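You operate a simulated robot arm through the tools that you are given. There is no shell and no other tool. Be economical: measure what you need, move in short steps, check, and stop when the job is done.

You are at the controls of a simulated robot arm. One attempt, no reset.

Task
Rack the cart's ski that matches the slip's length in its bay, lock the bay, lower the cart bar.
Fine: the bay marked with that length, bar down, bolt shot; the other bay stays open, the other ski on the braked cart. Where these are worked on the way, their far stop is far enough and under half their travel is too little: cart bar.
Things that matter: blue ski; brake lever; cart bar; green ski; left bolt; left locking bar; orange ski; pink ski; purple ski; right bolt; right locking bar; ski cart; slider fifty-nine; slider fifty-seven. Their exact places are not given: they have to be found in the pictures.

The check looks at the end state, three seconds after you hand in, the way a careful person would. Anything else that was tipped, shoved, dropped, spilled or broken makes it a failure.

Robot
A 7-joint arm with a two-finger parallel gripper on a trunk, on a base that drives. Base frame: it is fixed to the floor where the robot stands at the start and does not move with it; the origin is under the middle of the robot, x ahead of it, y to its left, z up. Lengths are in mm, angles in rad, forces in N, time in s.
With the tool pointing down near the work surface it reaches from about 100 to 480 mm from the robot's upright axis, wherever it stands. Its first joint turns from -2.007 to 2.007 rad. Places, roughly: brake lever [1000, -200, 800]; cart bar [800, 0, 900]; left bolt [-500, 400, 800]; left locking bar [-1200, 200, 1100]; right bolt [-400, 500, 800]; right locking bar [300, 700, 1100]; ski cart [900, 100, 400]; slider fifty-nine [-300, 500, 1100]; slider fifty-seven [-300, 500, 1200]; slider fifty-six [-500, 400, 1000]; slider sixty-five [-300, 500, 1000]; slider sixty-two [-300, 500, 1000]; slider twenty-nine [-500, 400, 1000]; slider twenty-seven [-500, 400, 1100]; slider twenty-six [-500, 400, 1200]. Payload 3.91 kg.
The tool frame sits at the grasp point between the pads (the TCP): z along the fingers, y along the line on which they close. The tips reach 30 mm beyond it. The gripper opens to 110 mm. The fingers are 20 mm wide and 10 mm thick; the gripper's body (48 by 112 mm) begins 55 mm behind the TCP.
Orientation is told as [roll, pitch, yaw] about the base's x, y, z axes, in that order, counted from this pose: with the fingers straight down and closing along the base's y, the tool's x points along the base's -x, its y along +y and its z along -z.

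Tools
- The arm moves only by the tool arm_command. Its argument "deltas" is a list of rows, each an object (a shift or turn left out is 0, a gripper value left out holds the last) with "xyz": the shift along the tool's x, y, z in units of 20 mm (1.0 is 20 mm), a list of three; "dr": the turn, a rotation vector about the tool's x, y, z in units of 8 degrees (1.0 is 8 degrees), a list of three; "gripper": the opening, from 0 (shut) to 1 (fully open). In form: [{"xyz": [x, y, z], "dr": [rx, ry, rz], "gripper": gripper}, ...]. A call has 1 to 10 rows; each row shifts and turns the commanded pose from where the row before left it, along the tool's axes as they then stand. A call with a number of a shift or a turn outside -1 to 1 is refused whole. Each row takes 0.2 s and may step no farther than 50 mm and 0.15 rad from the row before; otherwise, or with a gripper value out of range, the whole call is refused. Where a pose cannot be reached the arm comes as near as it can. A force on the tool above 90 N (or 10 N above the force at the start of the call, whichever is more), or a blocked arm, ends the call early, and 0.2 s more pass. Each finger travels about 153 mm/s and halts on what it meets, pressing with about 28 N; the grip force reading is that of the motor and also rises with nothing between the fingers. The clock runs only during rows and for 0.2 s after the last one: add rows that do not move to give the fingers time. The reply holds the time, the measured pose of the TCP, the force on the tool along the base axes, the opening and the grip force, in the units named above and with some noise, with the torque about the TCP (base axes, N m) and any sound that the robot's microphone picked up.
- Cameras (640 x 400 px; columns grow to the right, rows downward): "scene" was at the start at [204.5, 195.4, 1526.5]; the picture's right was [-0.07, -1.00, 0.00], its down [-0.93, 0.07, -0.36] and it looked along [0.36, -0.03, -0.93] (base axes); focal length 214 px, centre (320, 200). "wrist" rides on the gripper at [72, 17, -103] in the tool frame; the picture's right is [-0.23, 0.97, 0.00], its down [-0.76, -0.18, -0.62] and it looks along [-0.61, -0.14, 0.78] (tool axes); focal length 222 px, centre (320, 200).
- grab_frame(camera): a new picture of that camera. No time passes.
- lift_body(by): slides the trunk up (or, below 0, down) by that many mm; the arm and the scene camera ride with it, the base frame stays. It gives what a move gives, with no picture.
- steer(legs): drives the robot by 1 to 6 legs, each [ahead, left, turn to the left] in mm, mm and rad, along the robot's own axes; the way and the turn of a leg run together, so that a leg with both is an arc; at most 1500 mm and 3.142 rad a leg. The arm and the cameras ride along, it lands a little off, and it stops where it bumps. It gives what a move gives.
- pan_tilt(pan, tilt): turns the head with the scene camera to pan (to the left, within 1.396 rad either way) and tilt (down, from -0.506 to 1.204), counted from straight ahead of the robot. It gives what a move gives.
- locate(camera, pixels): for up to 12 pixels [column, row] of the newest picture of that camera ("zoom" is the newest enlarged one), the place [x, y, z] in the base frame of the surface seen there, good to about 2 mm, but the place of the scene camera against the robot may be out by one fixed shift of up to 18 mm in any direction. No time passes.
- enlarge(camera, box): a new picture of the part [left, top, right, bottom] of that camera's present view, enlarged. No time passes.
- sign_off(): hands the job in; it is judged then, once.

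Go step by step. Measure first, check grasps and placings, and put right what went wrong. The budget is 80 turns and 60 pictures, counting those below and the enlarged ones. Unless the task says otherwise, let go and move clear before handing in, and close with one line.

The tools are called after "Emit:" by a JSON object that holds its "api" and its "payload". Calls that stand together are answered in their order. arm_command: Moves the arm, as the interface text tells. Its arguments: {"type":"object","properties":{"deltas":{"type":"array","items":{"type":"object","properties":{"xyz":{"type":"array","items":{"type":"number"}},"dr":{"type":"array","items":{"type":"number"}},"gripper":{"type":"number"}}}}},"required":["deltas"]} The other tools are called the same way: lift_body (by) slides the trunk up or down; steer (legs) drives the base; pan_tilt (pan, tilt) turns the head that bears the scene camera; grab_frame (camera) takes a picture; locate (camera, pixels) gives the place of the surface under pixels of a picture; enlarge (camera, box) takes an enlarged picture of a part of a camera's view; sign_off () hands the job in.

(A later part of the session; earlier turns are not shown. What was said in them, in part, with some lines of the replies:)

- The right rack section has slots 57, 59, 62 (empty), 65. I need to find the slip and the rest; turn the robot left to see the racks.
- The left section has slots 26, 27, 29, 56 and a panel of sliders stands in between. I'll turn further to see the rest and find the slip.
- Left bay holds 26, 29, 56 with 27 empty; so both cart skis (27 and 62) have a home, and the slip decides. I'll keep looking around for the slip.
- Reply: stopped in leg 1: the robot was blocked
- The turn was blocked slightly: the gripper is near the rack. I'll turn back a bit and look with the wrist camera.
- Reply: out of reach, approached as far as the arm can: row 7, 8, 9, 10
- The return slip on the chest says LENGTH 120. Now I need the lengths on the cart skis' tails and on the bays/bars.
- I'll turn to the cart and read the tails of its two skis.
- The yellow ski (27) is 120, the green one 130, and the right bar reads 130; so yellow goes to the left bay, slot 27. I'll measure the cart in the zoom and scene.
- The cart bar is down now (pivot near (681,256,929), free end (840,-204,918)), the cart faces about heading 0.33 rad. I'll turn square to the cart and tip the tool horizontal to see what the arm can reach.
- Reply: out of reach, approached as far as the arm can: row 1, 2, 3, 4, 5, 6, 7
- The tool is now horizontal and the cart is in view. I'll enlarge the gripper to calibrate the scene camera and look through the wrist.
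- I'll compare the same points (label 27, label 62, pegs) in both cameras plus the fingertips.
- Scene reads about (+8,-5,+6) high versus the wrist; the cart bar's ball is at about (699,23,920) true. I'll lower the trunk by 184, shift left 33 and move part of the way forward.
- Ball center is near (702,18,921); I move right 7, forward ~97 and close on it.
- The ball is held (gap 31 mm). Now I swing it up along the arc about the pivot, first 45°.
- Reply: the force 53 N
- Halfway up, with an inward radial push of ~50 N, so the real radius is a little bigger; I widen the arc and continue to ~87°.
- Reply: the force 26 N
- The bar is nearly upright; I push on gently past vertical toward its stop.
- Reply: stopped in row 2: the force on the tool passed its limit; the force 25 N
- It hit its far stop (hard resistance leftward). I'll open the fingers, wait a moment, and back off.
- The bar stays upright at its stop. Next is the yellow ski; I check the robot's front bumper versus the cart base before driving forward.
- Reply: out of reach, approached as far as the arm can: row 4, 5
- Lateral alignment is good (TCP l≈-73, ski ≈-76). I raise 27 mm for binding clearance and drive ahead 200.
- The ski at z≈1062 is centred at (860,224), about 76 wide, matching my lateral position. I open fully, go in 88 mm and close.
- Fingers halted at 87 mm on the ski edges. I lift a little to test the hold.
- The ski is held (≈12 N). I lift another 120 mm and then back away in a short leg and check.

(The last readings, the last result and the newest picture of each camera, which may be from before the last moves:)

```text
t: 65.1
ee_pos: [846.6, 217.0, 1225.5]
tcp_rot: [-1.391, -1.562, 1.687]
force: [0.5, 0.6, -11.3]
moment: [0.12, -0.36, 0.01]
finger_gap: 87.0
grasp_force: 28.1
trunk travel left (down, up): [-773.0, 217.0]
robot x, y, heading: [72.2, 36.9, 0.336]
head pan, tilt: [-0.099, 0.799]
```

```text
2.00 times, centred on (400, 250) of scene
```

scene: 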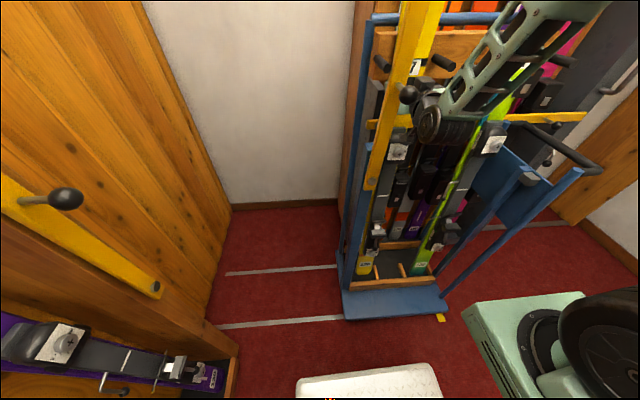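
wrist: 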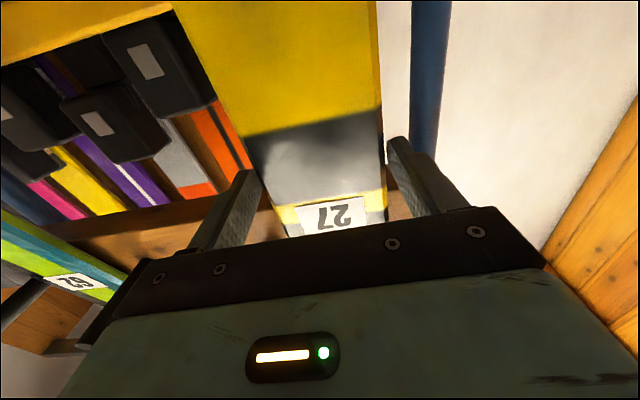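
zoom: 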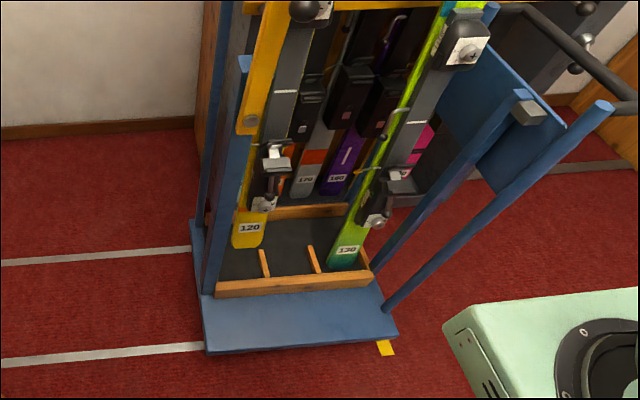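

Emit:
{"api": "locate", "payload": {"camera": "zoom", "pixels": [[249, 228], [246, 245], [290, 283], [270, 255], [255, 160], [275, 110], [240, 90], [250, 120]]}}

Emit:
{"api": "steer", "payload": {"legs": [[-80, 0, 0]]}}

Emit:
{"api": "enlarge", "payload": {"camera": "scene", "box": [300, 150, 500, 350]}}

```text
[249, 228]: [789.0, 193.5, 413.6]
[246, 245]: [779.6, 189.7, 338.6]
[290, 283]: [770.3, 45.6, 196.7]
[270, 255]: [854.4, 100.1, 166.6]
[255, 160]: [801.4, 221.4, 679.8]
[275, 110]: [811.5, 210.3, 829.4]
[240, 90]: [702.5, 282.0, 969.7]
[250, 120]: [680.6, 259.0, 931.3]
```

```text
t: 66.2
ee_pos: [769.9, 189.3, 1225.6]
tcp_rot: [-1.39, -1.563, 1.688]
force: [1.2, -0.4, -11.8]
moment: [0.05, -0.16, 0.02]
finger_gap: 86.9
grasp_force: 28.3
trunk travel left (down, up): [-773.0, 217.0]
robot x, y, heading: [-2.0, 10.4, 0.341]
head pan, tilt: [-0.099, 0.799]
```

```text
2.00 times, centred on (400, 250) of scene
```

zoom: 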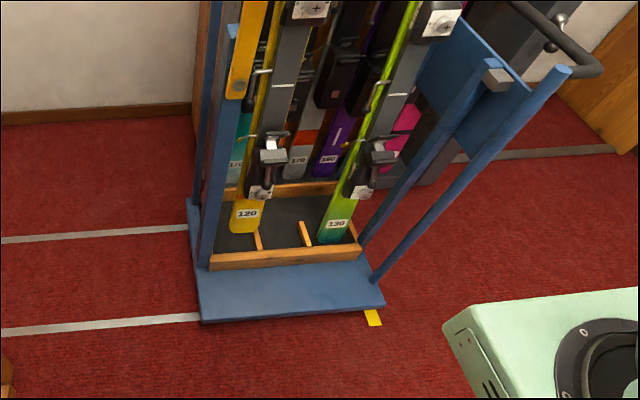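

The ski is clear of the tray (tail ~330 vs lip 197). I back straight away from the cart and look at the room to the right/back for the route.

Emit:
{"api": "steer", "payload": {"legs": [[-380, 0, 0]]}}

Emit:
{"api": "pan_tilt", "payload": {"pan": -1.39, "tilt": 0.5}}

Emit:
{"api": "grab_frame", "payload": {"camera": "scene"}}

Emit:
{"api": "pan_tilt", "payload": {"pan": 1.39, "tilt": 0.6}}

Emit:
{"api": "grab_frame", "payload": {"camera": "scene"}}

```text
t: 68.7
ee_pos: [401.8, 59.1, 1224.6]
tcp_rot: [-1.357, -1.561, 1.652]
force: [0.7, 0.1, -12.3]
moment: [0.03, -0.16, -0.02]
finger_gap: 87.1
grasp_force: 28.2
trunk travel left (down, up): [-773.0, 217.0]
robot x, y, heading: [-370.7, -121.4, 0.334]
head pan, tilt: [-0.099, 0.799]
```

```text
t: 70.1
ee_pos: [402.1, 59.2, 1224.5]
tcp_rot: [-1.306, -1.561, 1.597]
force: [0.5, 0.8, -11.2]
moment: [0.04, -0.08, 0.0]
finger_gap: 87.3
grasp_force: 27.7
trunk travel left (down, up): [-773.0, 217.0]
robot x, y, heading: [-372.9, -121.9, 0.339]
head pan, tilt: [-1.389, 0.499]
```

```text
23 pictures are left
```

scene: 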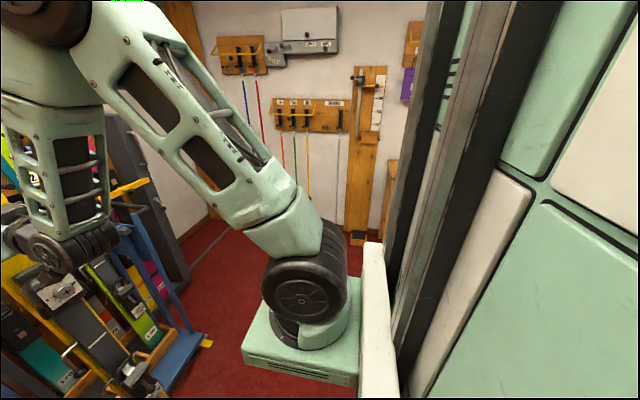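

```text
t: 72.6
ee_pos: [401.8, 58.5, 1223.5]
tcp_rot: [-1.297, -1.563, 1.59]
force: [-0.6, 0.3, -12.2]
moment: [0.03, -0.06, 0.0]
finger_gap: 86.9
grasp_force: 27.9
trunk travel left (down, up): [-773.0, 217.0]
robot x, y, heading: [-375.7, -124.9, 0.341]
head pan, tilt: [1.389, 0.6]
```

```text
22 pictures are left
```

scene: 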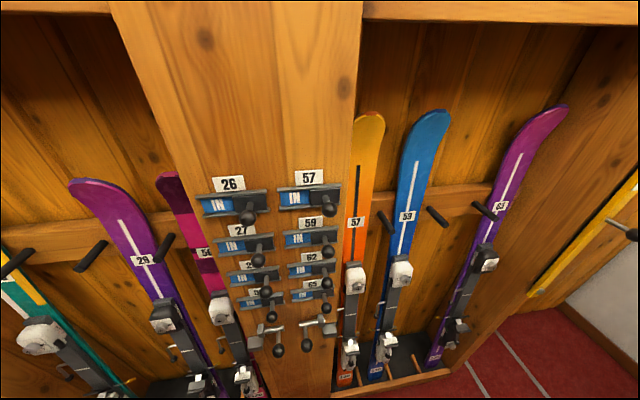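

I'll measure the left bay's slots from this picture: pegs, skis 26/29, tray, panel face and bolts.

Emit:
{"api": "locate", "payload": {"camera": "scene", "pixels": [[20, 258], [100, 245], [168, 240], [145, 260], [205, 250], [40, 270], [250, 150], [278, 350], [306, 345], [270, 330], [312, 327], [60, 350]]}}

```text
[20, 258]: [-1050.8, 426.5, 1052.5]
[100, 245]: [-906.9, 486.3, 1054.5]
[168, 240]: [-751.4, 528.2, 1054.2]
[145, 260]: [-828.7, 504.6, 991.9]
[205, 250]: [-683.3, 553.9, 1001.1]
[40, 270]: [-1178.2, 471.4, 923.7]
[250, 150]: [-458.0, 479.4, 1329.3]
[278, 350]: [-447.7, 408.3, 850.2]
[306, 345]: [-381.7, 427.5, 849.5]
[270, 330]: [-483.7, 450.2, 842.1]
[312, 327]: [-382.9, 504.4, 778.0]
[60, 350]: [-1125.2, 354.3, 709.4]
```

Slot 27 lies between pegs (-1051,426) and (-907,486), centre about (-985,460) true. I lower the ski a bit, then move the base diagonally back to open floor and turn left to face the left bay.

Emit:
{"api": "lift_body", "payload": {"by": -80}}

Emit:
{"api": "steer", "payload": {"legs": [[-443, -338, 0], [0, 0, 1.56]]}}

Emit:
{"api": "pan_tilt", "payload": {"pan": 0.1, "tilt": 0.7}}

Emit:
{"api": "grab_frame", "payload": {"camera": "scene"}}

```text
t: 73.7
ee_pos: [403.2, 58.1, 1144.4]
tcp_rot: [-1.322, -1.563, 1.617]
force: [0.2, -0.7, -12.1]
moment: [0.08, -0.08, -0.01]
finger_gap: 87.0
grasp_force: 27.7
trunk travel left (down, up): [-693.0, 297.0]
robot x, y, heading: [-373.5, -118.9, 0.34]
head pan, tilt: [1.389, 0.6]
```

```text
t: 80.8
ee_pos: [-870.2, 193.1, 1144.0]
tcp_rot: [-1.299, -1.562, -3.11]
force: [0.5, 0.4, -11.2]
moment: [0.07, 0.03, 0.0]
finger_gap: 87.0
grasp_force: 28.2
trunk travel left (down, up): [-693.0, 297.0]
robot x, y, heading: [-683.5, -583.4, 1.919]
head pan, tilt: [1.389, 0.6]
```

```text
t: 82.2
ee_pos: [-871.1, 192.7, 1144.1]
tcp_rot: [-1.241, -1.562, 3.117]
force: [0.2, 0.4, -11.4]
moment: [0.03, 0.02, 0.03]
finger_gap: 86.7
grasp_force: 27.8
trunk travel left (down, up): [-693.0, 297.0]
robot x, y, heading: [-684.3, -582.5, 1.92]
head pan, tilt: [0.099, 0.7]
```

```text
21 pictures are left
```

scene: 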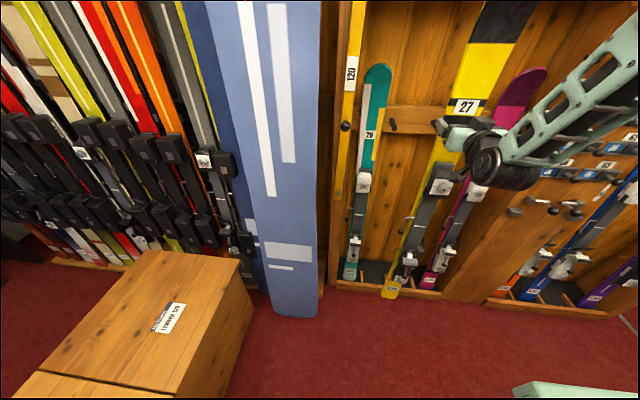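

The left bar is labelled 120 – correct bay. I zoom in on the left bay and measure the tray, pegs, bar and the ski's tail.

Emit:
{"api": "enlarge", "payload": {"camera": "scene", "box": [310, 60, 470, 310]}}

Emit:
{"api": "locate", "payload": {"camera": "scene", "pixels": [[393, 125], [370, 133], [365, 288], [390, 292], [345, 126], [338, 190], [350, 75], [465, 106], [352, 268], [393, 110], [415, 120], [380, 275]]}}

```text
1.60 times, centred on (390, 185) of scene
```

zoom: 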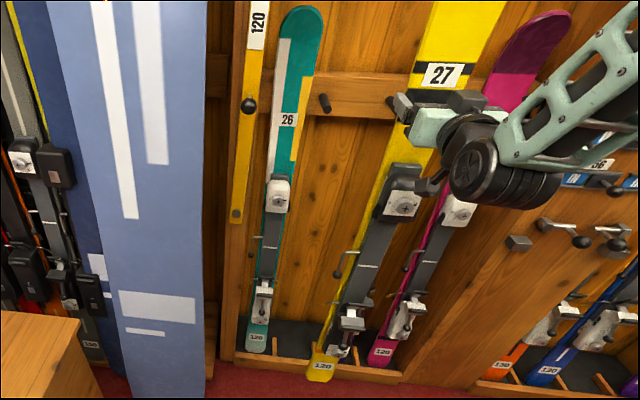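

```text
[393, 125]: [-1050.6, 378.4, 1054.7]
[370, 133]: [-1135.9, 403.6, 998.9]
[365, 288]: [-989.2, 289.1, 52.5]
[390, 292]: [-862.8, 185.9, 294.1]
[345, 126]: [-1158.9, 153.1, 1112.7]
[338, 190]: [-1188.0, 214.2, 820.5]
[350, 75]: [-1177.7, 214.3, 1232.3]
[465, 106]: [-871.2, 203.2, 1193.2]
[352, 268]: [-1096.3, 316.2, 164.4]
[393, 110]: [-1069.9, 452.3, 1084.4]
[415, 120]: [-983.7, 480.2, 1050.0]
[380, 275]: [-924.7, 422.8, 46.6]
```

True coordinates: slot 27 centre at s≈-788, tray lip face n≈587, board n≈766, tray floor z≈40; my ski hangs near vertical at s≈-763, n≈465. I lower 140, then drive in 187 ahead and 21 left so the tail is over the tray.

Emit:
{"api": "lift_body", "payload": {"by": -135}}

Emit:
{"api": "steer", "payload": {"legs": [[100, 21, 0]]}}

Emit:
{"api": "grab_frame", "payload": {"camera": "scene"}}

```text
t: 83.9
ee_pos: [-870.9, 191.6, 1010.8]
tcp_rot: [-1.257, -1.562, 3.134]
force: [-0.2, -0.2, -11.7]
moment: [0.01, 0.03, -0.01]
finger_gap: 87.0
grasp_force: 28.5
trunk travel left (down, up): [-558.0, 432.0]
robot x, y, heading: [-684.4, -580.0, 1.916]
head pan, tilt: [0.099, 0.7]
```

```text
t: 85.0
ee_pos: [-924.2, 279.3, 1009.1]
tcp_rot: [-1.222, -1.562, 3.097]
force: [0.6, -0.3, -11.5]
moment: [0.02, 0.03, -0.01]
finger_gap: 87.2
grasp_force: 27.8
trunk travel left (down, up): [-558.0, 432.0]
robot x, y, heading: [-738.2, -493.8, 1.918]
head pan, tilt: [0.099, 0.7]
```

```text
19 pictures are left
```

scene: 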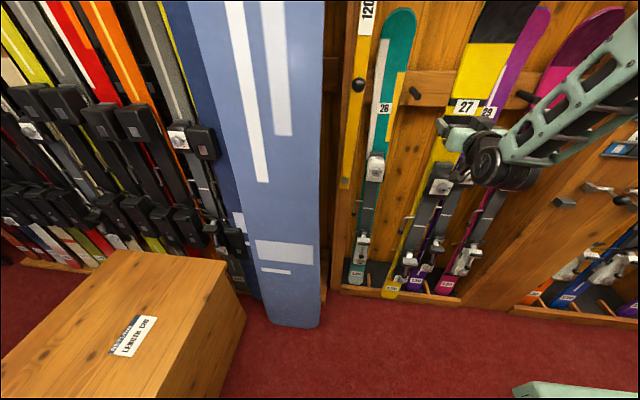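

Emit:
{"api": "locate", "payload": {"camera": "scene", "pixels": [[391, 289], [387, 296], [465, 107], [372, 291], [376, 288], [414, 92], [357, 274], [441, 286], [375, 270], [447, 290]]}}

Emit:
{"api": "enlarge", "payload": {"camera": "scene", "box": [340, 240, 470, 320]}}

```text
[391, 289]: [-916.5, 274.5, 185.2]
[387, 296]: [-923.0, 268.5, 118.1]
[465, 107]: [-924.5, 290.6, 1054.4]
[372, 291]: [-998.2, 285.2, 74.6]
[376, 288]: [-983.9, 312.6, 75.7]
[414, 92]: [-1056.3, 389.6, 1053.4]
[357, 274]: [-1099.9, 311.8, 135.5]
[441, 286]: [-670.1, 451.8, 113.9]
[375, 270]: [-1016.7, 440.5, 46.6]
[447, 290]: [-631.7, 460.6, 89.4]
```

```text
4.92 times, centred on (405, 280) of scene
```

zoom: 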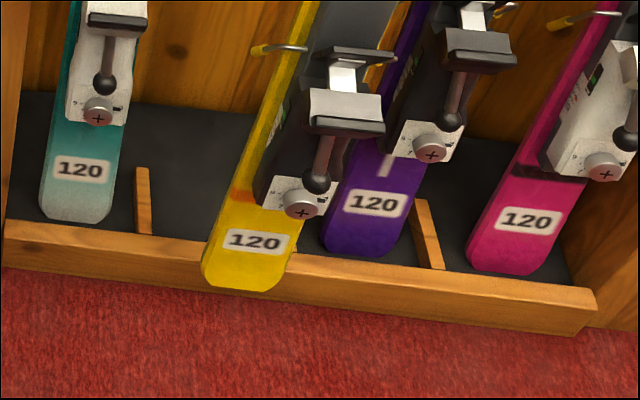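

Ski is aligned in s (≈-787) and its tail (z≈110) is above the lip (z≈69). I drive 94 ahead, then lower until the tail touches the tray.

Emit:
{"api": "steer", "payload": {"legs": [[94, 0, 0]]}}

Emit:
{"api": "lift_body", "payload": {"by": -50}}

Emit:
{"api": "enlarge", "payload": {"camera": "scene", "box": [330, 70, 530, 320]}}

```text
t: 86.2
ee_pos: [-955.9, 366.6, 1008.1]
tcp_rot: [-1.137, -1.562, 3.01]
force: [0.0, -0.5, -11.7]
moment: [0.04, 0.01, 0.01]
finger_gap: 87.1
grasp_force: 28.2
trunk travel left (down, up): [-558.0, 432.0]
robot x, y, heading: [-769.1, -412.5, 1.918]
head pan, tilt: [0.099, 0.7]
```

```text
t: 87.1
ee_pos: [-954.9, 366.0, 959.2]
tcp_rot: [-1.109, -1.562, 2.984]
force: [-0.3, 0.9, -12.1]
moment: [0.03, 0.0, 0.0]
finger_gap: 86.9
grasp_force: 28.7
trunk travel left (down, up): [-508.0, 482.0]
robot x, y, heading: [-769.3, -410.6, 1.915]
head pan, tilt: [0.099, 0.7]
```

```text
1.60 times, centred on (430, 195) of scene
```

zoom: 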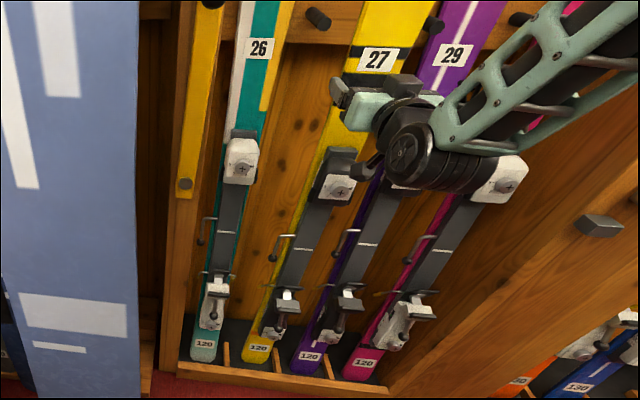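

The tail is in the tray between the dividers. I lower the last bit until the weight comes off.

Emit:
{"api": "lift_body", "payload": {"by": -16}}

Emit:
{"api": "lift_body", "payload": {"by": -5}}

```text
t: 87.7
ee_pos: [-954.4, 366.1, 948.6]
tcp_rot: [-2.43, -1.559, -1.977]
force: [1.1, 0.4, 24.8]
moment: [0.7, 0.22, -0.02]
finger_gap: 87.1
grasp_force: 28.4
trunk travel left (down, up): [-492.0, 498.0]
robot x, y, heading: [-771.4, -408.6, 1.915]
head pan, tilt: [0.099, 0.7]
```

```text
t: 88.2
ee_pos: [-956.0, 364.5, 938.7]
tcp_rot: [-1.683, -1.563, -2.726]
force: [0.9, 0.4, 24.9]
moment: [0.78, 0.28, 0.0]
finger_gap: 86.4
grasp_force: 27.9
trunk travel left (down, up): [-487.0, 503.0]
robot x, y, heading: [-771.8, -409.2, 1.915]
head pan, tilt: [0.099, 0.7]
```

The tail rests on the floor (25 N up). Now I lean the top in: push the TCP forward about 70 mm in steps, watching force.

Emit:
{"api": "arm_command", "payload": {"deltas": [{"xyz": [0, 0, 0.7]}, {"xyz": [0.05, 0, 0.7]}, {"xyz": [0.05, 0, 0.7]}, {"xyz": [0.05, 0, 0.7]}, {"xyz": [0.05, 0, 0.5]}]}}

Emit:
{"api": "enlarge", "payload": {"camera": "scene", "box": [330, 70, 530, 320]}}

```text
t: 89.4
ee_pos: [-975.3, 428.7, 934.0]
tcp_rot: [-1.048, -1.559, 2.923]
force: [-0.8, 1.4, 10.5]
moment: [0.13, 0.13, 0.01]
finger_gap: 86.5
grasp_force: 27.5
trunk travel left (down, up): [-487.0, 503.0]
robot x, y, heading: [-772.2, -408.1, 1.915]
head pan, tilt: [0.099, 0.7]
```

```text
1.60 times, centred on (430, 195) of scene
```

zoom: 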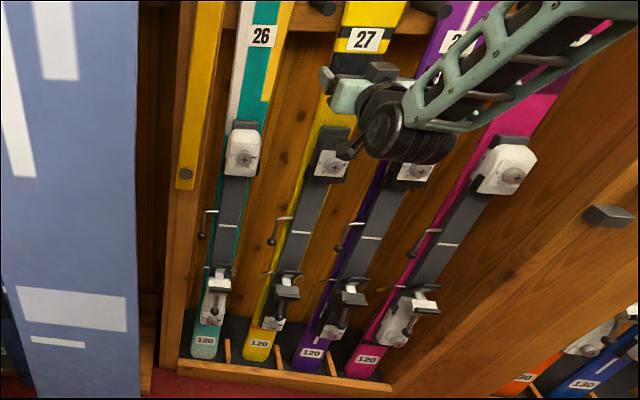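

Ski 27 now stands parallel with its neighbours, not yet pressing the board. A few more millimetres forward.

Emit:
{"api": "arm_command", "payload": {"deltas": [{"xyz": [0, 0, 0.3]}, {"xyz": [0, 0, 0.3]}, {"xyz": [0, 0, 0.25]}]}}

Emit:
{"api": "locate", "payload": {"camera": "zoom", "pixels": [[262, 37], [363, 40], [205, 342], [259, 345], [311, 353], [455, 42]]}}

```text
t: 90.2
ee_pos: [-981.0, 442.8, 932.3]
tcp_rot: [-0.76, -1.557, 2.635]
force: [8.8, -24.7, -4.7]
moment: [0.16, 0.13, 0.08]
finger_gap: 86.3
grasp_force: 27.9
trunk travel left (down, up): [-487.0, 503.0]
robot x, y, heading: [-770.0, -410.8, 1.918]
head pan, tilt: [0.099, 0.7]
```

```text
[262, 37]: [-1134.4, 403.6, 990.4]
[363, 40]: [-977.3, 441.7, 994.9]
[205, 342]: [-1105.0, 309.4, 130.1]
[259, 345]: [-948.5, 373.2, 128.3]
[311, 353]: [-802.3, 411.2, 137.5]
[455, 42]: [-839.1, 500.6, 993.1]
```

The ski presses on the board (26 N). Release and retreat straight back.

Emit:
{"api": "arm_command", "payload": {"deltas": [{"xyz": [0, 0, -0.1], "gripper": 1.0}, {"gripper": 1.0}, {"gripper": 1.0}, {"xyz": [0, 0, -0.8]}, {"xyz": [0, 0, -1]}, {"xyz": [0, 0, -1]}, {"xyz": [0, 0, -1]}, {"xyz": [0, 0, -1]}]}}

Emit:
{"api": "steer", "payload": {"legs": [[-200, 0, 0]]}}

Emit:
{"api": "pan_tilt", "payload": {"pan": 0.15, "tilt": 0.5}}

Emit:
{"api": "grab_frame", "payload": {"camera": "scene"}}

```text
t: 92.0
ee_pos: [-950.9, 350.5, 933.8]
tcp_rot: [-1.173, -1.562, 3.049]
force: [0.2, -0.4, 0.5]
moment: [-0.03, 0.01, -0.01]
finger_gap: 110.0
grasp_force: 0.0
trunk travel left (down, up): [-487.0, 503.0]
robot x, y, heading: [-768.4, -403.4, 1.917]
head pan, tilt: [0.099, 0.7]
```

```text
t: 93.6
ee_pos: [-878.6, 162.6, 933.6]
tcp_rot: [-1.186, -1.561, 3.059]
force: [0.1, -0.1, 0.0]
moment: [-0.02, -0.03, 0.0]
finger_gap: 110.1
grasp_force: 0.0
trunk travel left (down, up): [-487.0, 503.0]
robot x, y, heading: [-701.8, -601.6, 1.912]
head pan, tilt: [0.099, 0.7]
```

```text
t: 94.4
ee_pos: [-879.6, 161.5, 934.1]
tcp_rot: [-1.189, -1.561, 3.058]
force: [0.7, -0.2, 0.8]
moment: [-0.02, -0.01, -0.02]
finger_gap: 110.3
grasp_force: 0.0
trunk travel left (down, up): [-487.0, 503.0]
robot x, y, heading: [-704.7, -595.7, 1.909]
head pan, tilt: [0.15, 0.499]
```

```text
15 pictures are left
```

scene: 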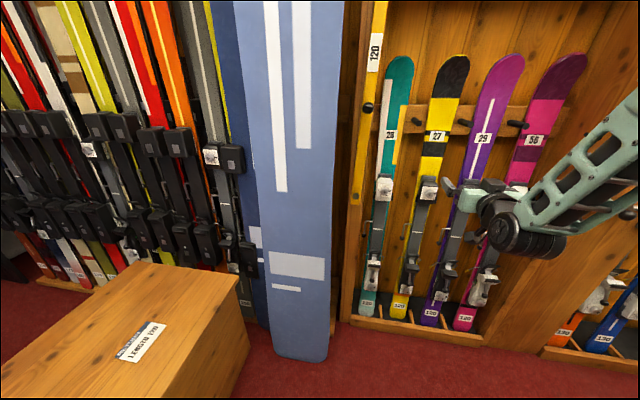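

The yellow ski stands in slot 27. Next the left locking bar (pivot near (355,197), ball at (367,108)); I measure bar, ball and the chest edge that limits my base.

Emit:
{"api": "locate", "payload": {"camera": "scene", "pixels": [[367, 108], [372, 110], [355, 197], [377, 55], [248, 342], [236, 292], [247, 300], [160, 268], [330, 350], [463, 128]]}}

Emit:
{"api": "enlarge", "payload": {"camera": "scene", "box": [330, 20, 430, 220]}}

```text
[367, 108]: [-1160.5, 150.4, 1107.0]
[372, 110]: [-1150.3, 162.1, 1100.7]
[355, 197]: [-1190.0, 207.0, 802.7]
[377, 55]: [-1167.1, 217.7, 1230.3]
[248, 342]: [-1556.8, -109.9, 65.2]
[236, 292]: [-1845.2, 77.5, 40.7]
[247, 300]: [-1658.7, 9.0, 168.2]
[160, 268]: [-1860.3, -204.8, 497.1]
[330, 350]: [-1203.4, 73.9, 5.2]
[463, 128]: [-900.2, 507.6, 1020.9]
```

```text
2.00 times, centred on (380, 120) of scene
```

zoom: 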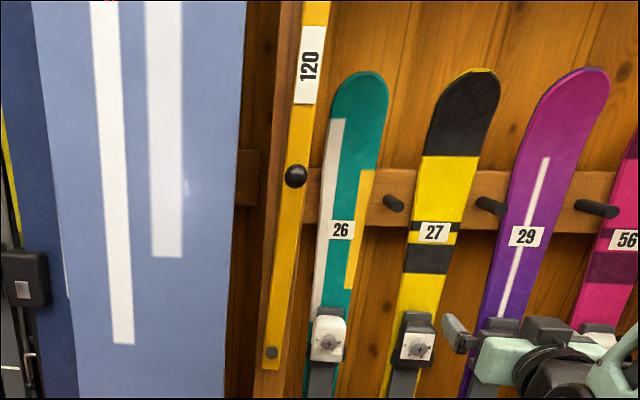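

Ball centre ≈ (s -1059, n 526, z 1101), pivot ≈ (s -1065, z 797), radius ≈ 304. I move the base left 152, the arm left 127, raise 167 and look through the wrist.

Emit:
{"api": "steer", "payload": {"legs": [[0, 152, 0]]}}

Emit:
{"api": "lift_body", "payload": {"by": 167}}

Emit:
{"api": "arm_command", "payload": {"deltas": [{"xyz": [0, 1, 0], "gripper": 0.6}, {"xyz": [0, 1, 0]}, {"xyz": [0, 1, 0]}, {"xyz": [0, 1, 0]}, {"xyz": [0, 1, 0]}, {"xyz": [0, 1, 0]}, {"xyz": [0, 0.35, 0]}]}}

Emit:
{"api": "grab_frame", "payload": {"camera": "wrist"}}

```text
t: 95.8
ee_pos: [-1026.5, 110.2, 933.3]
tcp_rot: [-1.19, -1.559, 3.059]
force: [0.0, 0.3, -0.6]
moment: [0.0, 0.02, -0.02]
finger_gap: 110.3
grasp_force: 0.0
trunk travel left (down, up): [-487.0, 503.0]
robot x, y, heading: [-845.6, -649.8, 1.915]
head pan, tilt: [0.15, 0.499]
```

```text
t: 97.7
ee_pos: [-1024.8, 111.4, 1101.6]
tcp_rot: [-1.183, -1.562, 3.057]
force: [0.5, 0.2, -0.2]
moment: [-0.02, 0.0, 0.0]
finger_gap: 110.0
grasp_force: 0.0
trunk travel left (down, up): [-654.0, 336.0]
robot x, y, heading: [-847.2, -647.8, 1.917]
head pan, tilt: [0.15, 0.499]
```

```text
t: 99.2
ee_pos: [-1146.5, 73.2, 1099.4]
tcp_rot: [-1.192, -1.563, 3.06]
force: [0.3, -0.3, -0.2]
moment: [-0.02, -0.01, 0.03]
finger_gap: 65.8
grasp_force: 0.0
trunk travel left (down, up): [-654.0, 336.0]
robot x, y, heading: [-846.6, -652.3, 1.912]
head pan, tilt: [0.15, 0.499]
```

```text
13 pictures are left
```

wrist: 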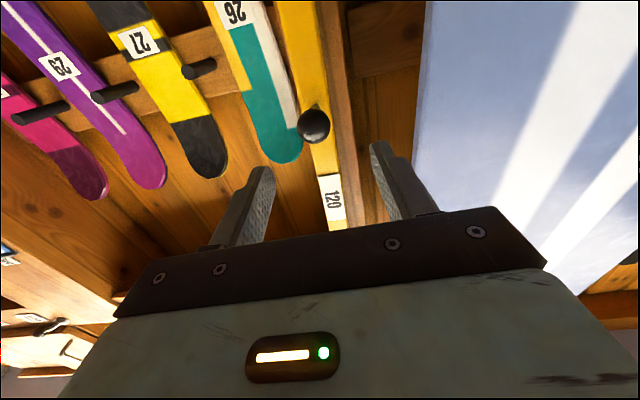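

Emit:
{"api": "locate", "payload": {"camera": "wrist", "pixels": [[314, 124], [314, 108], [328, 124], [300, 60], [340, 60], [440, 150]]}}

```text
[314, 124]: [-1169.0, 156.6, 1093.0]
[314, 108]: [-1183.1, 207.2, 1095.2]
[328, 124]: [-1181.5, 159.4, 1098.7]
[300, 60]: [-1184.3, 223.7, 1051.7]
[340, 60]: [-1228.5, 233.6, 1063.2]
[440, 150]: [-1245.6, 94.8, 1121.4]
```

The ball is at s≈-1057, n≈536, z≈1101; TCP at s -1061, n 440. I drive 65 forward, then correct.

Emit:
{"api": "steer", "payload": {"legs": [[65, 0, 0]]}}

```text
t: 100.2
ee_pos: [-1168.1, 132.5, 1100.7]
tcp_rot: [-1.176, -1.562, 3.046]
force: [-0.6, -0.3, -0.2]
moment: [-0.01, -0.01, 0.02]
finger_gap: 65.7
grasp_force: 0.0
trunk travel left (down, up): [-654.0, 336.0]
robot x, y, heading: [-868.8, -590.5, 1.911]
head pan, tilt: [0.15, 0.499]
```

Emit:
{"api": "arm_command", "payload": {"deltas": [{"xyz": [0, -0.25, 0.85]}, {"xyz": [0, 0, 0.8]}, {"gripper": 0}, {"gripper": 0}, {"gripper": 0}]}}

Emit:
{"api": "grab_frame", "payload": {"camera": "wrist"}}

```text
t: 101.4
ee_pos: [-1168.7, 166.3, 1099.9]
tcp_rot: [-1.115, -1.561, 2.981]
force: [21.8, 1.4, -1.1]
moment: [-0.25, -0.27, -0.39]
finger_gap: 31.6
grasp_force: 45.1
trunk travel left (down, up): [-654.0, 336.0]
robot x, y, heading: [-873.3, -587.7, 1.913]
head pan, tilt: [0.15, 0.499]
```

```text
12 pictures are left
```

wrist: 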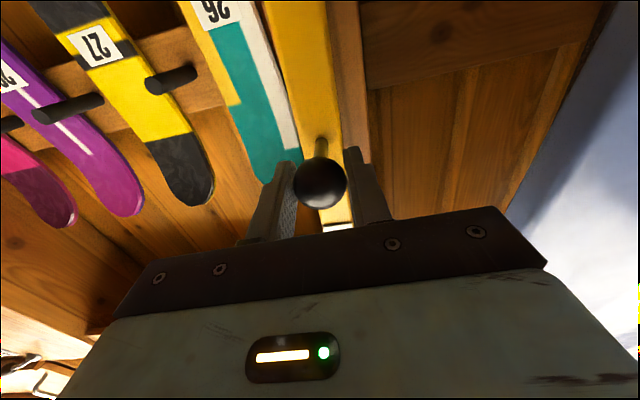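

The ball is gripped (31.6 mm). I swing the bar right and down along its arc, first ~40°.

Emit:
{"api": "arm_command", "payload": {"deltas": [{"xyz": [0.085, -0.99, -0.01]}, {"xyz": [0.15, -0.98, -0.01]}, {"xyz": [0.21, -0.97, -0.01]}, {"xyz": [0.275, -0.955, -0.01]}, {"xyz": [0.34, -0.935, -0.01]}, {"xyz": [0.395, -0.91, -0.01]}, {"xyz": [0.46, -0.88, -0.01]}, {"xyz": [0.51, -0.85, -0.01]}, {"xyz": [0.57, -0.815, -0.01]}, {"xyz": [0.62, -0.775, -0.01]}]}}

```text
t: 103.6
ee_pos: [-999.0, 218.9, 1030.2]
tcp_rot: [-1.05, -1.56, 2.92]
force: [-5.1, 15.2, 1.6]
moment: [-0.54, 0.25, -0.22]
finger_gap: 31.2
grasp_force: 45.1
trunk travel left (down, up): [-654.0, 336.0]
robot x, y, heading: [-866.5, -589.8, 1.92]
head pan, tilt: [0.15, 0.499]
```

Emit:
{"api": "arm_command", "payload": {"deltas": [{"xyz": [0.67, -0.735, -0.01]}, {"xyz": [0.715, -0.69, -0.01]}, {"xyz": [0.76, -0.64, -0.01]}, {"xyz": [0.8, -0.585, -0.01]}, {"xyz": [0.835, -0.535, -0.01]}, {"xyz": [0.87, -0.48, -0.01]}, {"xyz": [0.9, -0.425, 0]}, {"xyz": [0.925, -0.36, 0]}, {"xyz": [0.945, -0.3, 0]}, {"xyz": [0.965, -0.24, 0]}]}}

```text
t: 105.8
ee_pos: [-899.7, 247.1, 862.1]
tcp_rot: [-1.086, -1.562, 2.956]
force: [5.0, 31.6, 2.4]
moment: [-0.57, 0.42, -0.11]
finger_gap: 31.3
grasp_force: 45.3
trunk travel left (down, up): [-654.0, 336.0]
robot x, y, heading: [-871.8, -590.2, 1.919]
head pan, tilt: [0.15, 0.499]
```

Nearly down; finish the arc to its stop with a small forward correction.

Emit:
{"api": "arm_command", "payload": {"deltas": [{"xyz": [0.975, -0.175, 0.1]}, {"xyz": [0.99, -0.11, 0.1]}, {"xyz": [0.99, -0.045, 0]}, {"xyz": [0.5, 0, 0]}, {"xyz": [0.4, 0, 0]}]}}

Emit:
{"api": "pan_tilt", "payload": {"pan": -0.25, "tilt": 0.6}}

Emit:
{"api": "grab_frame", "payload": {"camera": "scene"}}

```text
t: 107.0
ee_pos: [-892.3, 250.0, 785.8]
tcp_rot: [-1.349, -1.56, -3.068]
force: [37.0, -28.6, 5.8]
moment: [0.41, 0.34, -0.46]
finger_gap: 30.5
grasp_force: 44.9
trunk travel left (down, up): [-654.0, 336.0]
robot x, y, heading: [-868.6, -590.2, 1.918]
head pan, tilt: [0.15, 0.499]
```

```text
t: 107.9
ee_pos: [-892.5, 250.7, 786.0]
tcp_rot: [-1.239, -1.56, 3.103]
force: [37.7, -27.1, 3.0]
moment: [0.41, 0.42, -0.5]
finger_gap: 30.4
grasp_force: 45.5
trunk travel left (down, up): [-654.0, 336.0]
robot x, y, heading: [-868.1, -587.5, 1.913]
head pan, tilt: [-0.25, 0.6]
```

```text
11 pictures are left
```

scene: 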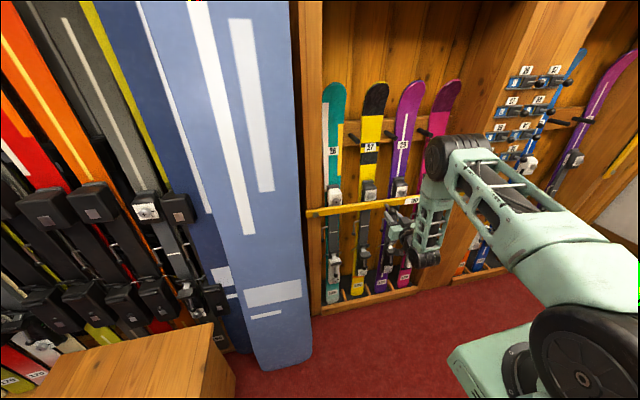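

The bar appears down across the skis; I zoom on its right end and bolt to see whether it's seated.

Emit:
{"api": "enlarge", "payload": {"camera": "scene", "box": [300, 150, 500, 275]}}

Emit:
{"api": "locate", "payload": {"camera": "zoom", "pixels": [[30, 205], [125, 188], [200, 178], [330, 160]]}}

```text
3.20 times, centred on (400, 212) of scene
```

zoom: 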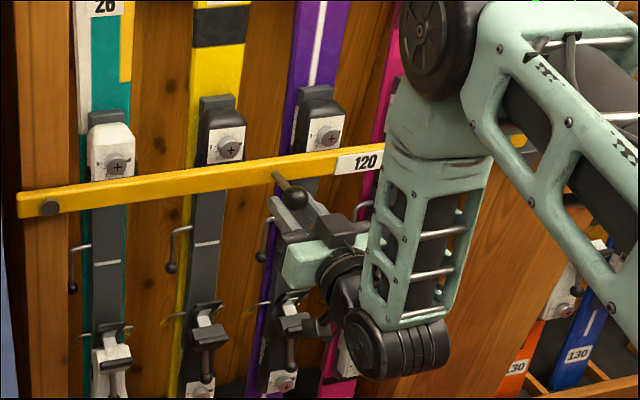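

```text
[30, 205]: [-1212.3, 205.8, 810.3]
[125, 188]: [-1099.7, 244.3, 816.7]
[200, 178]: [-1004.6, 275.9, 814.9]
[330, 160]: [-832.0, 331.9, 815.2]
```

The bar lies level (z≈810–817 along its length), at its stop; the gripper slid slightly below the ball. I release, retreat, and look at the bolt.

Emit:
{"api": "arm_command", "payload": {"deltas": [{"gripper": 0.6}, {"gripper": 0.6}, {"xyz": [0, 0, -1]}, {"xyz": [0, 0, -1]}, {"xyz": [0, 0, -1]}, {"xyz": [0, 0, -1]}]}}

Emit:
{"api": "steer", "payload": {"legs": [[-100, -380, 0]]}}

Emit:
{"api": "pan_tilt", "payload": {"pan": 0.0, "tilt": 0.6}}

Emit:
{"api": "enlarge", "payload": {"camera": "scene", "box": [240, 80, 480, 280]}}

```text
t: 109.3
ee_pos: [-871.9, 175.1, 785.3]
tcp_rot: [-1.196, -1.563, 3.068]
force: [-0.5, 0.2, 0.2]
moment: [0.03, -0.01, 0.0]
finger_gap: 66.2
grasp_force: 0.1
trunk travel left (down, up): [-654.0, 336.0]
robot x, y, heading: [-865.0, -590.2, 1.908]
head pan, tilt: [-0.25, 0.6]
```

```text
t: 111.8
ee_pos: [-477.5, 207.7, 785.8]
tcp_rot: [-1.17, -1.564, 3.041]
force: [-0.9, 0.0, 0.3]
moment: [-0.01, 0.03, 0.01]
finger_gap: 66.0
grasp_force: 0.1
trunk travel left (down, up): [-654.0, 336.0]
robot x, y, heading: [-474.3, -561.5, 1.917]
head pan, tilt: [-0.25, 0.6]
```

```text
t: 112.5
ee_pos: [-476.7, 207.4, 785.6]
tcp_rot: [-1.173, -1.562, 3.042]
force: [-0.2, 0.1, 0.6]
moment: [-0.01, 0.01, 0.0]
finger_gap: 66.2
grasp_force: 0.0
trunk travel left (down, up): [-654.0, 336.0]
robot x, y, heading: [-472.8, -551.5, 1.913]
head pan, tilt: [0.0, 0.6]
```

```text
2.00 times, centred on (360, 180) of scene
```

zoom: 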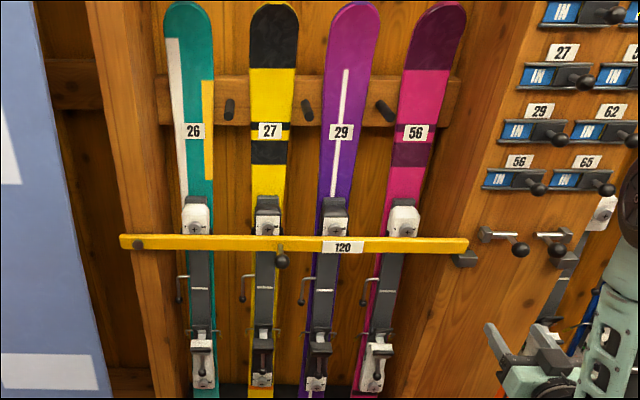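

The bar rests on its keeper at (463,258); the left bolt's rod (480–517,236) with ball (520,250) must slide left over the bar. I measure it close up.

Emit:
{"api": "locate", "payload": {"camera": "zoom", "pixels": [[520, 250], [483, 231], [516, 238], [466, 245], [462, 259], [557, 250], [440, 242], [500, 234]]}}

Emit:
{"api": "enlarge", "payload": {"camera": "scene", "box": [440, 170, 540, 232]}}

```text
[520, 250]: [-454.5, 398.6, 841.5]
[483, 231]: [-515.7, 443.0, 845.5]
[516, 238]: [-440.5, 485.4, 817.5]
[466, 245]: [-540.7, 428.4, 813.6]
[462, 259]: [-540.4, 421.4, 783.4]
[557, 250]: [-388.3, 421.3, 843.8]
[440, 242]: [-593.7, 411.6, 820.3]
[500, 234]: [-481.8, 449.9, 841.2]
```

```text
6.40 times, centred on (490, 201) of scene
```

zoom: 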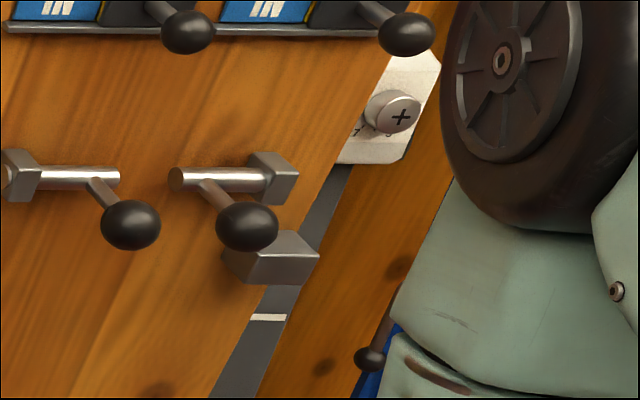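

The left bolt's rod slides left through its block; ball centre ≈ (s -307, n 531, z 830). I move the base right 77 and ahead 90, raise 44, and check with the wrist camera.

Emit:
{"api": "lift_body", "payload": {"by": 44}}

Emit:
{"api": "steer", "payload": {"legs": [[90, -77, 0]]}}

Emit:
{"api": "grab_frame", "payload": {"camera": "wrist"}}

```text
t: 113.4
ee_pos: [-477.8, 207.8, 830.0]
tcp_rot: [-1.167, -1.561, 3.038]
force: [0.2, 0.5, 0.2]
moment: [0.0, 0.0, 0.01]
finger_gap: 66.0
grasp_force: 0.0
trunk travel left (down, up): [-698.0, 292.0]
robot x, y, heading: [-474.6, -554.4, 1.914]
head pan, tilt: [0.0, 0.6]
```

```text
t: 114.7
ee_pos: [-433.1, 320.9, 830.0]
tcp_rot: [-1.159, -1.563, 3.029]
force: [-1.1, 0.2, 0.3]
moment: [-0.02, -0.04, 0.01]
finger_gap: 65.7
grasp_force: 0.1
trunk travel left (down, up): [-698.0, 292.0]
robot x, y, heading: [-428.5, -445.1, 1.912]
head pan, tilt: [0.0, 0.6]
```

```text
7 pictures are left
```

wrist: 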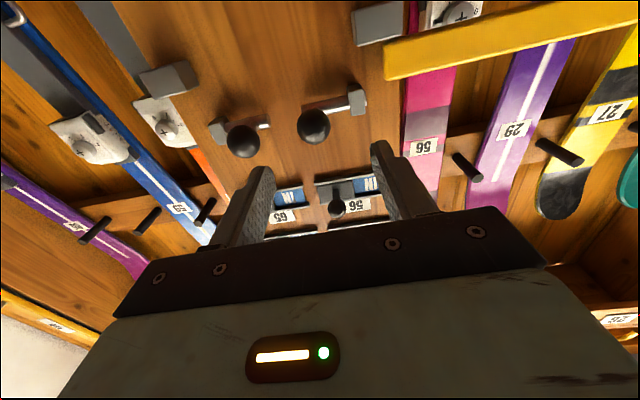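

Emit:
{"api": "locate", "payload": {"camera": "wrist", "pixels": [[314, 125], [328, 125], [300, 125], [314, 138], [242, 142], [357, 102], [337, 208], [390, 75]]}}

```text
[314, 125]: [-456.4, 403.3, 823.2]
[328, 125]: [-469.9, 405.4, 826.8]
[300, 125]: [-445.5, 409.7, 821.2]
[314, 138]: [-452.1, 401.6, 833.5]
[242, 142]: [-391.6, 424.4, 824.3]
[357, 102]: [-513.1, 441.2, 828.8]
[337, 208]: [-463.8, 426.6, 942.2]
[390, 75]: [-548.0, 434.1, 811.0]
```

Ball centre ≈ (s -302, n 541, z 831). I narrow the fingers to 55 mm, go in 90 and grip it.

Emit:
{"api": "arm_command", "payload": {"deltas": [{"xyz": [0, -0.2, 0], "gripper": 0.5}, {"xyz": [0, 0, 0.9]}, {"xyz": [0, 0, 0.9]}, {"xyz": [0, 0, 0.9]}, {"xyz": [0, 0, 0.9]}, {"xyz": [0, 0, 0.9]}, {"gripper": 0}, {"gripper": 0}, {"gripper": 0}]}}

```text
t: 116.7
ee_pos: [-456.4, 408.2, 828.5]
tcp_rot: [-1.203, -1.562, 3.076]
force: [2.4, 0.8, 1.3]
moment: [0.11, 0.01, -0.19]
finger_gap: 31.5
grasp_force: 45.2
trunk travel left (down, up): [-698.0, 292.0]
robot x, y, heading: [-429.3, -440.1, 1.919]
head pan, tilt: [0.0, 0.6]
```

Gripped (31.5 mm). Now slide left until it stops.

Emit:
{"api": "arm_command", "payload": {"deltas": [{"xyz": [0, 0.4, 0]}, {"xyz": [0, 0.4, 0]}, {"xyz": [0, 0.4, 0]}, {"xyz": [0, 0.4, 0]}, {"xyz": [0, 0.4, 0]}, {"xyz": [0, 0.4, 0]}, {"xyz": [0, 0.4, 0]}, {"xyz": [0, 0.4, 0]}]}}

```text
t: 118.5
ee_pos: [-492.6, 394.9, 829.6]
tcp_rot: [-1.449, -1.542, -3.009]
force: [7.4, 10.3, -6.6]
moment: [-0.16, -0.1, 0.3]
finger_gap: 31.4
grasp_force: 45.3
trunk travel left (down, up): [-698.0, 292.0]
robot x, y, heading: [-428.3, -440.5, 1.909]
head pan, tilt: [0.0, 0.6]
stopped in row 8: the force on the tool passed its limit (the readings are from after the stop); the commanded pose is now the measured one
```

It travelled ~39 mm and hit its stop. Release, retreat, and check with one zoom picture.

Emit:
{"api": "arm_command", "payload": {"deltas": [{"gripper": 0.5}, {"gripper": 0.5}, {"xyz": [0, 0, -0.9]}, {"xyz": [0, 0, -0.9]}, {"xyz": [0, 0, -0.9]}, {"xyz": [0, 0, -0.9]}, {"xyz": [0, 0, -0.9]}]}}

Emit:
{"api": "steer", "payload": {"legs": [[-250, 0, 0]]}}

Emit:
{"api": "enlarge", "payload": {"camera": "scene", "box": [200, 120, 520, 320]}}

```text
t: 120.1
ee_pos: [-472.6, 307.8, 831.0]
tcp_rot: [-1.52, -1.541, -2.936]
force: [-0.3, 0.6, -0.3]
moment: [0.01, -0.02, -0.04]
finger_gap: 54.9
grasp_force: 0.0
trunk travel left (down, up): [-698.0, 292.0]
robot x, y, heading: [-428.7, -447.8, 1.915]
head pan, tilt: [0.0, 0.6]
```

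```text
t: 121.9
ee_pos: [-388.6, 73.9, 830.1]
tcp_rot: [-1.514, -1.543, -2.942]
force: [-0.2, -1.0, -0.8]
moment: [-0.01, -0.02, -0.01]
finger_gap: 54.8
grasp_force: 0.0
trunk travel left (down, up): [-698.0, 292.0]
robot x, y, heading: [-346.6, -671.1, 1.909]
head pan, tilt: [0.0, 0.6]
```

```text
2.00 times, centred on (360, 220) of scene
```

zoom: 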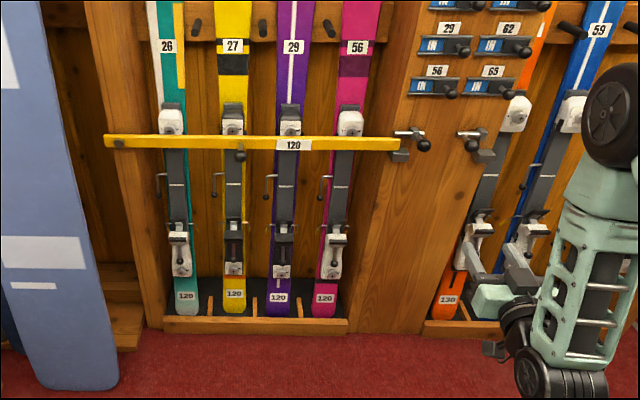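

The bar is down and the bolt's rod lies over its end; left bay is locked, right bay open. Now back to the cart: turn right, drive to my earlier working spot and raise the tool.

Emit:
{"api": "steer", "payload": {"legs": [[0, 0, -1.567], [433, 529, 0]]}}

Emit:
{"api": "lift_body", "payload": {"by": 90}}

```text
t: 129.5
ee_pos: [647.6, -11.5, 829.6]
tcp_rot: [-1.51, -1.543, 1.75]
force: [0.0, -0.4, 0.9]
moment: [0.0, 0.03, 0.02]
finger_gap: 55.2
grasp_force: 0.0
trunk travel left (down, up): [-698.0, 292.0]
robot x, y, heading: [-102.5, -41.0, 0.323]
head pan, tilt: [0.0, 0.6]
```

```text
t: 130.8
ee_pos: [648.5, -12.0, 920.5]
tcp_rot: [-1.51, -1.543, 1.748]
force: [-0.1, 0.7, -0.5]
moment: [0.03, -0.01, 0.02]
finger_gap: 55.0
grasp_force: 0.0
trunk travel left (down, up): [-788.0, 202.0]
robot x, y, heading: [-103.1, -41.3, 0.321]
head pan, tilt: [0.0, 0.6]
```

The tool picked up a small yaw error. I back the base off 50, shift left 40, straighten the tool, and raise it.

Emit:
{"api": "steer", "payload": {"legs": [[-50, 40, 0]]}}

Emit:
{"api": "arm_command", "payload": {"deltas": [{"dr": [-0.6, 0, 0], "gripper": 0.6}, {"xyz": [-1, 0, 0]}, {"xyz": [-1, 0, 0]}, {"xyz": [-1, 0, 0]}, {"xyz": [-1, 0, 0]}, {"xyz": [-1, 0, 0]}, {"xyz": [-1, 0, 0]}, {"xyz": [-1, 0.5, 0]}, {"xyz": [-1, 1, 0]}, {"xyz": [-1, 1, 0]}]}}

```text
t: 131.8
ee_pos: [586.9, 8.0, 920.6]
tcp_rot: [-1.511, -1.543, 1.748]
force: [0.2, 0.0, -0.2]
moment: [0.0, -0.04, 0.0]
finger_gap: 55.0
grasp_force: 0.0
trunk travel left (down, up): [-788.0, 202.0]
robot x, y, heading: [-164.0, -21.0, 0.32]
head pan, tilt: [0.0, 0.6]
```

```text
t: 134.0
ee_pos: [568.1, 61.8, 1099.9]
tcp_rot: [-1.429, -1.545, 1.75]
force: [0.5, -0.7, -0.4]
moment: [0.03, -0.03, 0.0]
finger_gap: 66.1
grasp_force: 0.0
trunk travel left (down, up): [-788.0, 202.0]
robot x, y, heading: [-163.2, -19.2, 0.321]
head pan, tilt: [0.0, 0.6]
```

Emit:
{"api": "arm_command", "payload": {"deltas": [{"xyz": [-0.45, 1, 0]}, {"xyz": [-0.45, 1, 0]}, {"xyz": [-0.45, 1, 0]}, {"xyz": [-0.45, 1, 0]}, {"xyz": [-0.45, 1, 0]}, {"xyz": [-0.45, 1, 0]}, {"xyz": [-0.45, 1, 0]}, {"xyz": [-0.15, 0.5, 0]}]}}

Emit:
{"api": "grab_frame", "payload": {"camera": "wrist"}}

```text
t: 135.8
ee_pos: [522.7, 205.0, 1162.3]
tcp_rot: [-1.438, -1.542, 1.758]
force: [-0.1, -0.5, -0.1]
moment: [0.01, -0.02, 0.03]
finger_gap: 66.2
grasp_force: 0.0
trunk travel left (down, up): [-788.0, 202.0]
robot x, y, heading: [-165.2, -21.4, 0.325]
head pan, tilt: [0.0, 0.6]
```

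```text
5 pictures are left
```

wrist: 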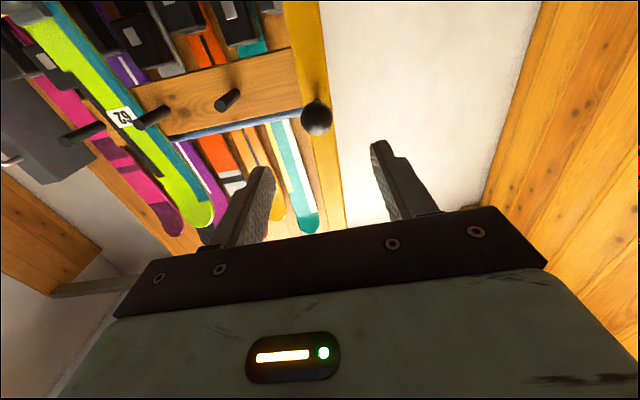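

Emit:
{"api": "locate", "payload": {"camera": "wrist", "pixels": [[317, 118], [303, 118], [330, 118], [317, 132]]}}

```text
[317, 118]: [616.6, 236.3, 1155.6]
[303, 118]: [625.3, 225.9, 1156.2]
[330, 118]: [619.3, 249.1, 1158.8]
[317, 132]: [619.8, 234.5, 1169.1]
```

Ball centre ≈ (628,240,1163), straight ahead 111 mm. Drive 45, then arm the rest, and grip.

Emit:
{"api": "steer", "payload": {"legs": [[45, 0, 0]]}}

```text
t: 136.7
ee_pos: [565.0, 219.6, 1162.2]
tcp_rot: [-1.433, -1.542, 1.753]
force: [-0.1, 0.4, -0.4]
moment: [0.03, -0.03, -0.02]
finger_gap: 66.0
grasp_force: 0.1
trunk travel left (down, up): [-788.0, 202.0]
robot x, y, heading: [-123.9, -2.7, 0.323]
head pan, tilt: [0.0, 0.6]
```

Emit:
{"api": "arm_command", "payload": {"deltas": [{"xyz": [0, 0, 0.85]}, {"xyz": [0, 0, 0.85]}, {"xyz": [0, 0, 0.85]}, {"xyz": [0, 0, 0.75]}, {"gripper": 0}, {"gripper": 0}, {"gripper": 0}]}}

```text
t: 138.3
ee_pos: [630.0, 239.5, 1161.3]
tcp_rot: [-1.419, -1.543, 1.734]
force: [6.1, -16.7, 0.0]
moment: [-0.29, 0.1, -0.3]
finger_gap: 31.1
grasp_force: 44.9
trunk travel left (down, up): [-788.0, 202.0]
robot x, y, heading: [-123.9, -3.1, 0.326]
head pan, tilt: [0.0, 0.6]
```

The ball is held. I swing the cart bar right and down along the same arc, first half.

Emit:
{"api": "arm_command", "payload": {"deltas": [{"xyz": [0.064, -0.96, 0]}, {"xyz": [0.14, -0.951, 0]}, {"xyz": [0.216, -0.937, 0]}, {"xyz": [0.291, -0.916, 0]}, {"xyz": [0.363, -0.89, 0]}, {"xyz": [0.434, -0.858, 0]}, {"xyz": [0.501, -0.82, 0]}, {"xyz": [0.565, -0.779, 0]}, {"xyz": [0.626, -0.73, 0]}, {"xyz": [0.682, -0.678, 0]}]}}

```text
t: 140.5
ee_pos: [681.3, 76.1, 1087.3]
tcp_rot: [-1.345, -1.544, 1.667]
force: [3.8, 6.9, -4.3]
moment: [0.54, -0.06, -0.12]
finger_gap: 31.7
grasp_force: 45.2
trunk travel left (down, up): [-788.0, 202.0]
robot x, y, heading: [-118.4, -6.5, 0.319]
head pan, tilt: [0.0, 0.6]
```

Emit:
{"api": "arm_command", "payload": {"deltas": [{"xyz": [0.734, -0.62, 0]}, {"xyz": [0.782, -0.559, 0]}, {"xyz": [0.824, -0.495, 0]}, {"xyz": [0.861, -0.428, 0]}, {"xyz": [0.893, -0.357, 0]}, {"xyz": [0.919, -0.285, 0]}, {"xyz": [0.938, -0.21, 0]}, {"xyz": [0.952, -0.134, 0]}, {"xyz": [0.96, -0.056, 0]}, {"xyz": [0.5, 0, 0]}]}}

```text
t: 142.7
ee_pos: [708.1, 13.2, 947.0]
tcp_rot: [-2.578, -1.511, 2.898]
force: [-13.5, -0.2, 38.6]
moment: [0.22, 0.32, 0.09]
finger_gap: 0.0
grasp_force: 37.8
trunk travel left (down, up): [-788.0, 202.0]
robot x, y, heading: [-123.6, -7.4, 0.32]
head pan, tilt: [0.0, 0.6]
stopped in row 10: the force on the tool passed its limit (the readings are from after the stop); the commanded pose is now the measured one
```

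The fingers slipped off and now press on top of the ball at z 947, i.e. ball at ≈921, its original lowered height. I lift, back off and take a picture.

Emit:
{"api": "arm_command", "payload": {"deltas": [{"xyz": [-0.5, 0, 0]}, {"xyz": [-0.5, 0, 0]}, {"xyz": [0, 0, -1]}, {"xyz": [0, 0, -1]}, {"xyz": [0, 0, -1]}, {"xyz": [0, 0, -1]}]}}

Emit:
{"api": "steer", "payload": {"legs": [[-200, -100, 0]]}}

Emit:
{"api": "pan_tilt", "payload": {"pan": 0.0, "tilt": 0.7}}

Emit:
{"api": "grab_frame", "payload": {"camera": "scene"}}

```text
t: 144.1
ee_pos: [630.9, -12.2, 958.6]
tcp_rot: [-2.43, -1.524, 2.75]
force: [0.5, -0.9, 0.2]
moment: [0.02, -0.01, -0.01]
finger_gap: 0.1
grasp_force: 37.5
trunk travel left (down, up): [-788.0, 202.0]
robot x, y, heading: [-126.6, -7.5, 0.322]
head pan, tilt: [0.0, 0.6]
```

```text
t: 145.8
ee_pos: [473.8, -168.5, 958.4]
tcp_rot: [-2.435, -1.524, 2.758]
force: [0.3, 0.2, -0.9]
moment: [-0.02, 0.01, 0.0]
finger_gap: 0.1
grasp_force: 37.3
trunk travel left (down, up): [-788.0, 202.0]
robot x, y, heading: [-278.9, -162.4, 0.321]
head pan, tilt: [0.0, 0.6]
```

```text
t: 146.4
ee_pos: [473.7, -169.8, 958.6]
tcp_rot: [-2.436, -1.523, 2.759]
force: [0.4, -1.1, 0.2]
moment: [-0.02, 0.01, -0.01]
finger_gap: 0.0
grasp_force: 37.7
trunk travel left (down, up): [-788.0, 202.0]
robot x, y, heading: [-278.8, -164.7, 0.318]
head pan, tilt: [0.0, 0.7]
```

```text
4 pictures are left
```

scene: 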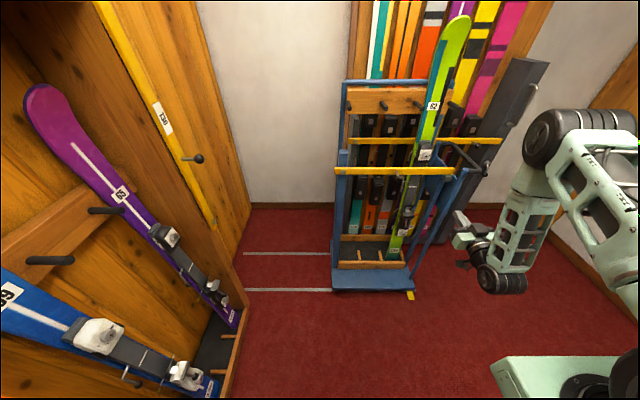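

The cart bar looks level with the green ski behind it. I verify end heights and that the cart hasn't moved.

Emit:
{"api": "locate", "payload": {"camera": "scene", "pixels": [[340, 171], [395, 170], [449, 170], [433, 106], [410, 296], [396, 252]]}}

Emit:
{"api": "enlarge", "payload": {"camera": "scene", "box": [320, 130, 480, 310]}}

```text
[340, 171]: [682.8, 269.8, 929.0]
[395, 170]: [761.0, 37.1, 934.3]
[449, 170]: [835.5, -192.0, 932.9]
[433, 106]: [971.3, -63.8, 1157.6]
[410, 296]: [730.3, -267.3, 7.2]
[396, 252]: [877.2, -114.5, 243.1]
```

```text
2.22 times, centred on (400, 220) of scene
```

zoom: 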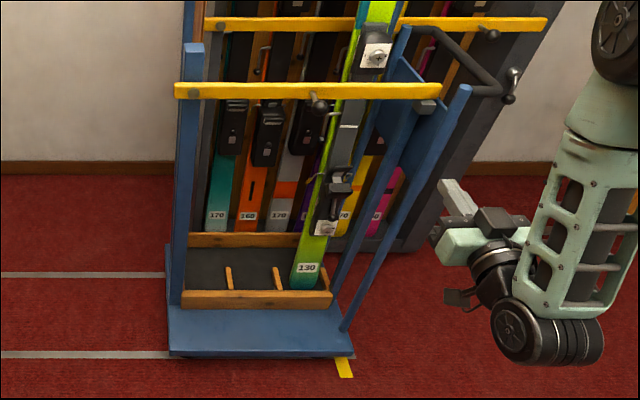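

The cart bar is level end to end (z 929–934), the cart hasn't moved and the green ski is still on it. The left bay was checked as locked, so I'm handing in.

Emit:
{"api": "sign_off", "payload": {}}

```text
The job is handed in.
```

I racked the 120 ski (yellow, 27) in the left bay marked 120, lowered that bay's bar and shot its bolt, then lowered the cart bar; the right bay is still open and the green ski is still on the cart, which has not moved.
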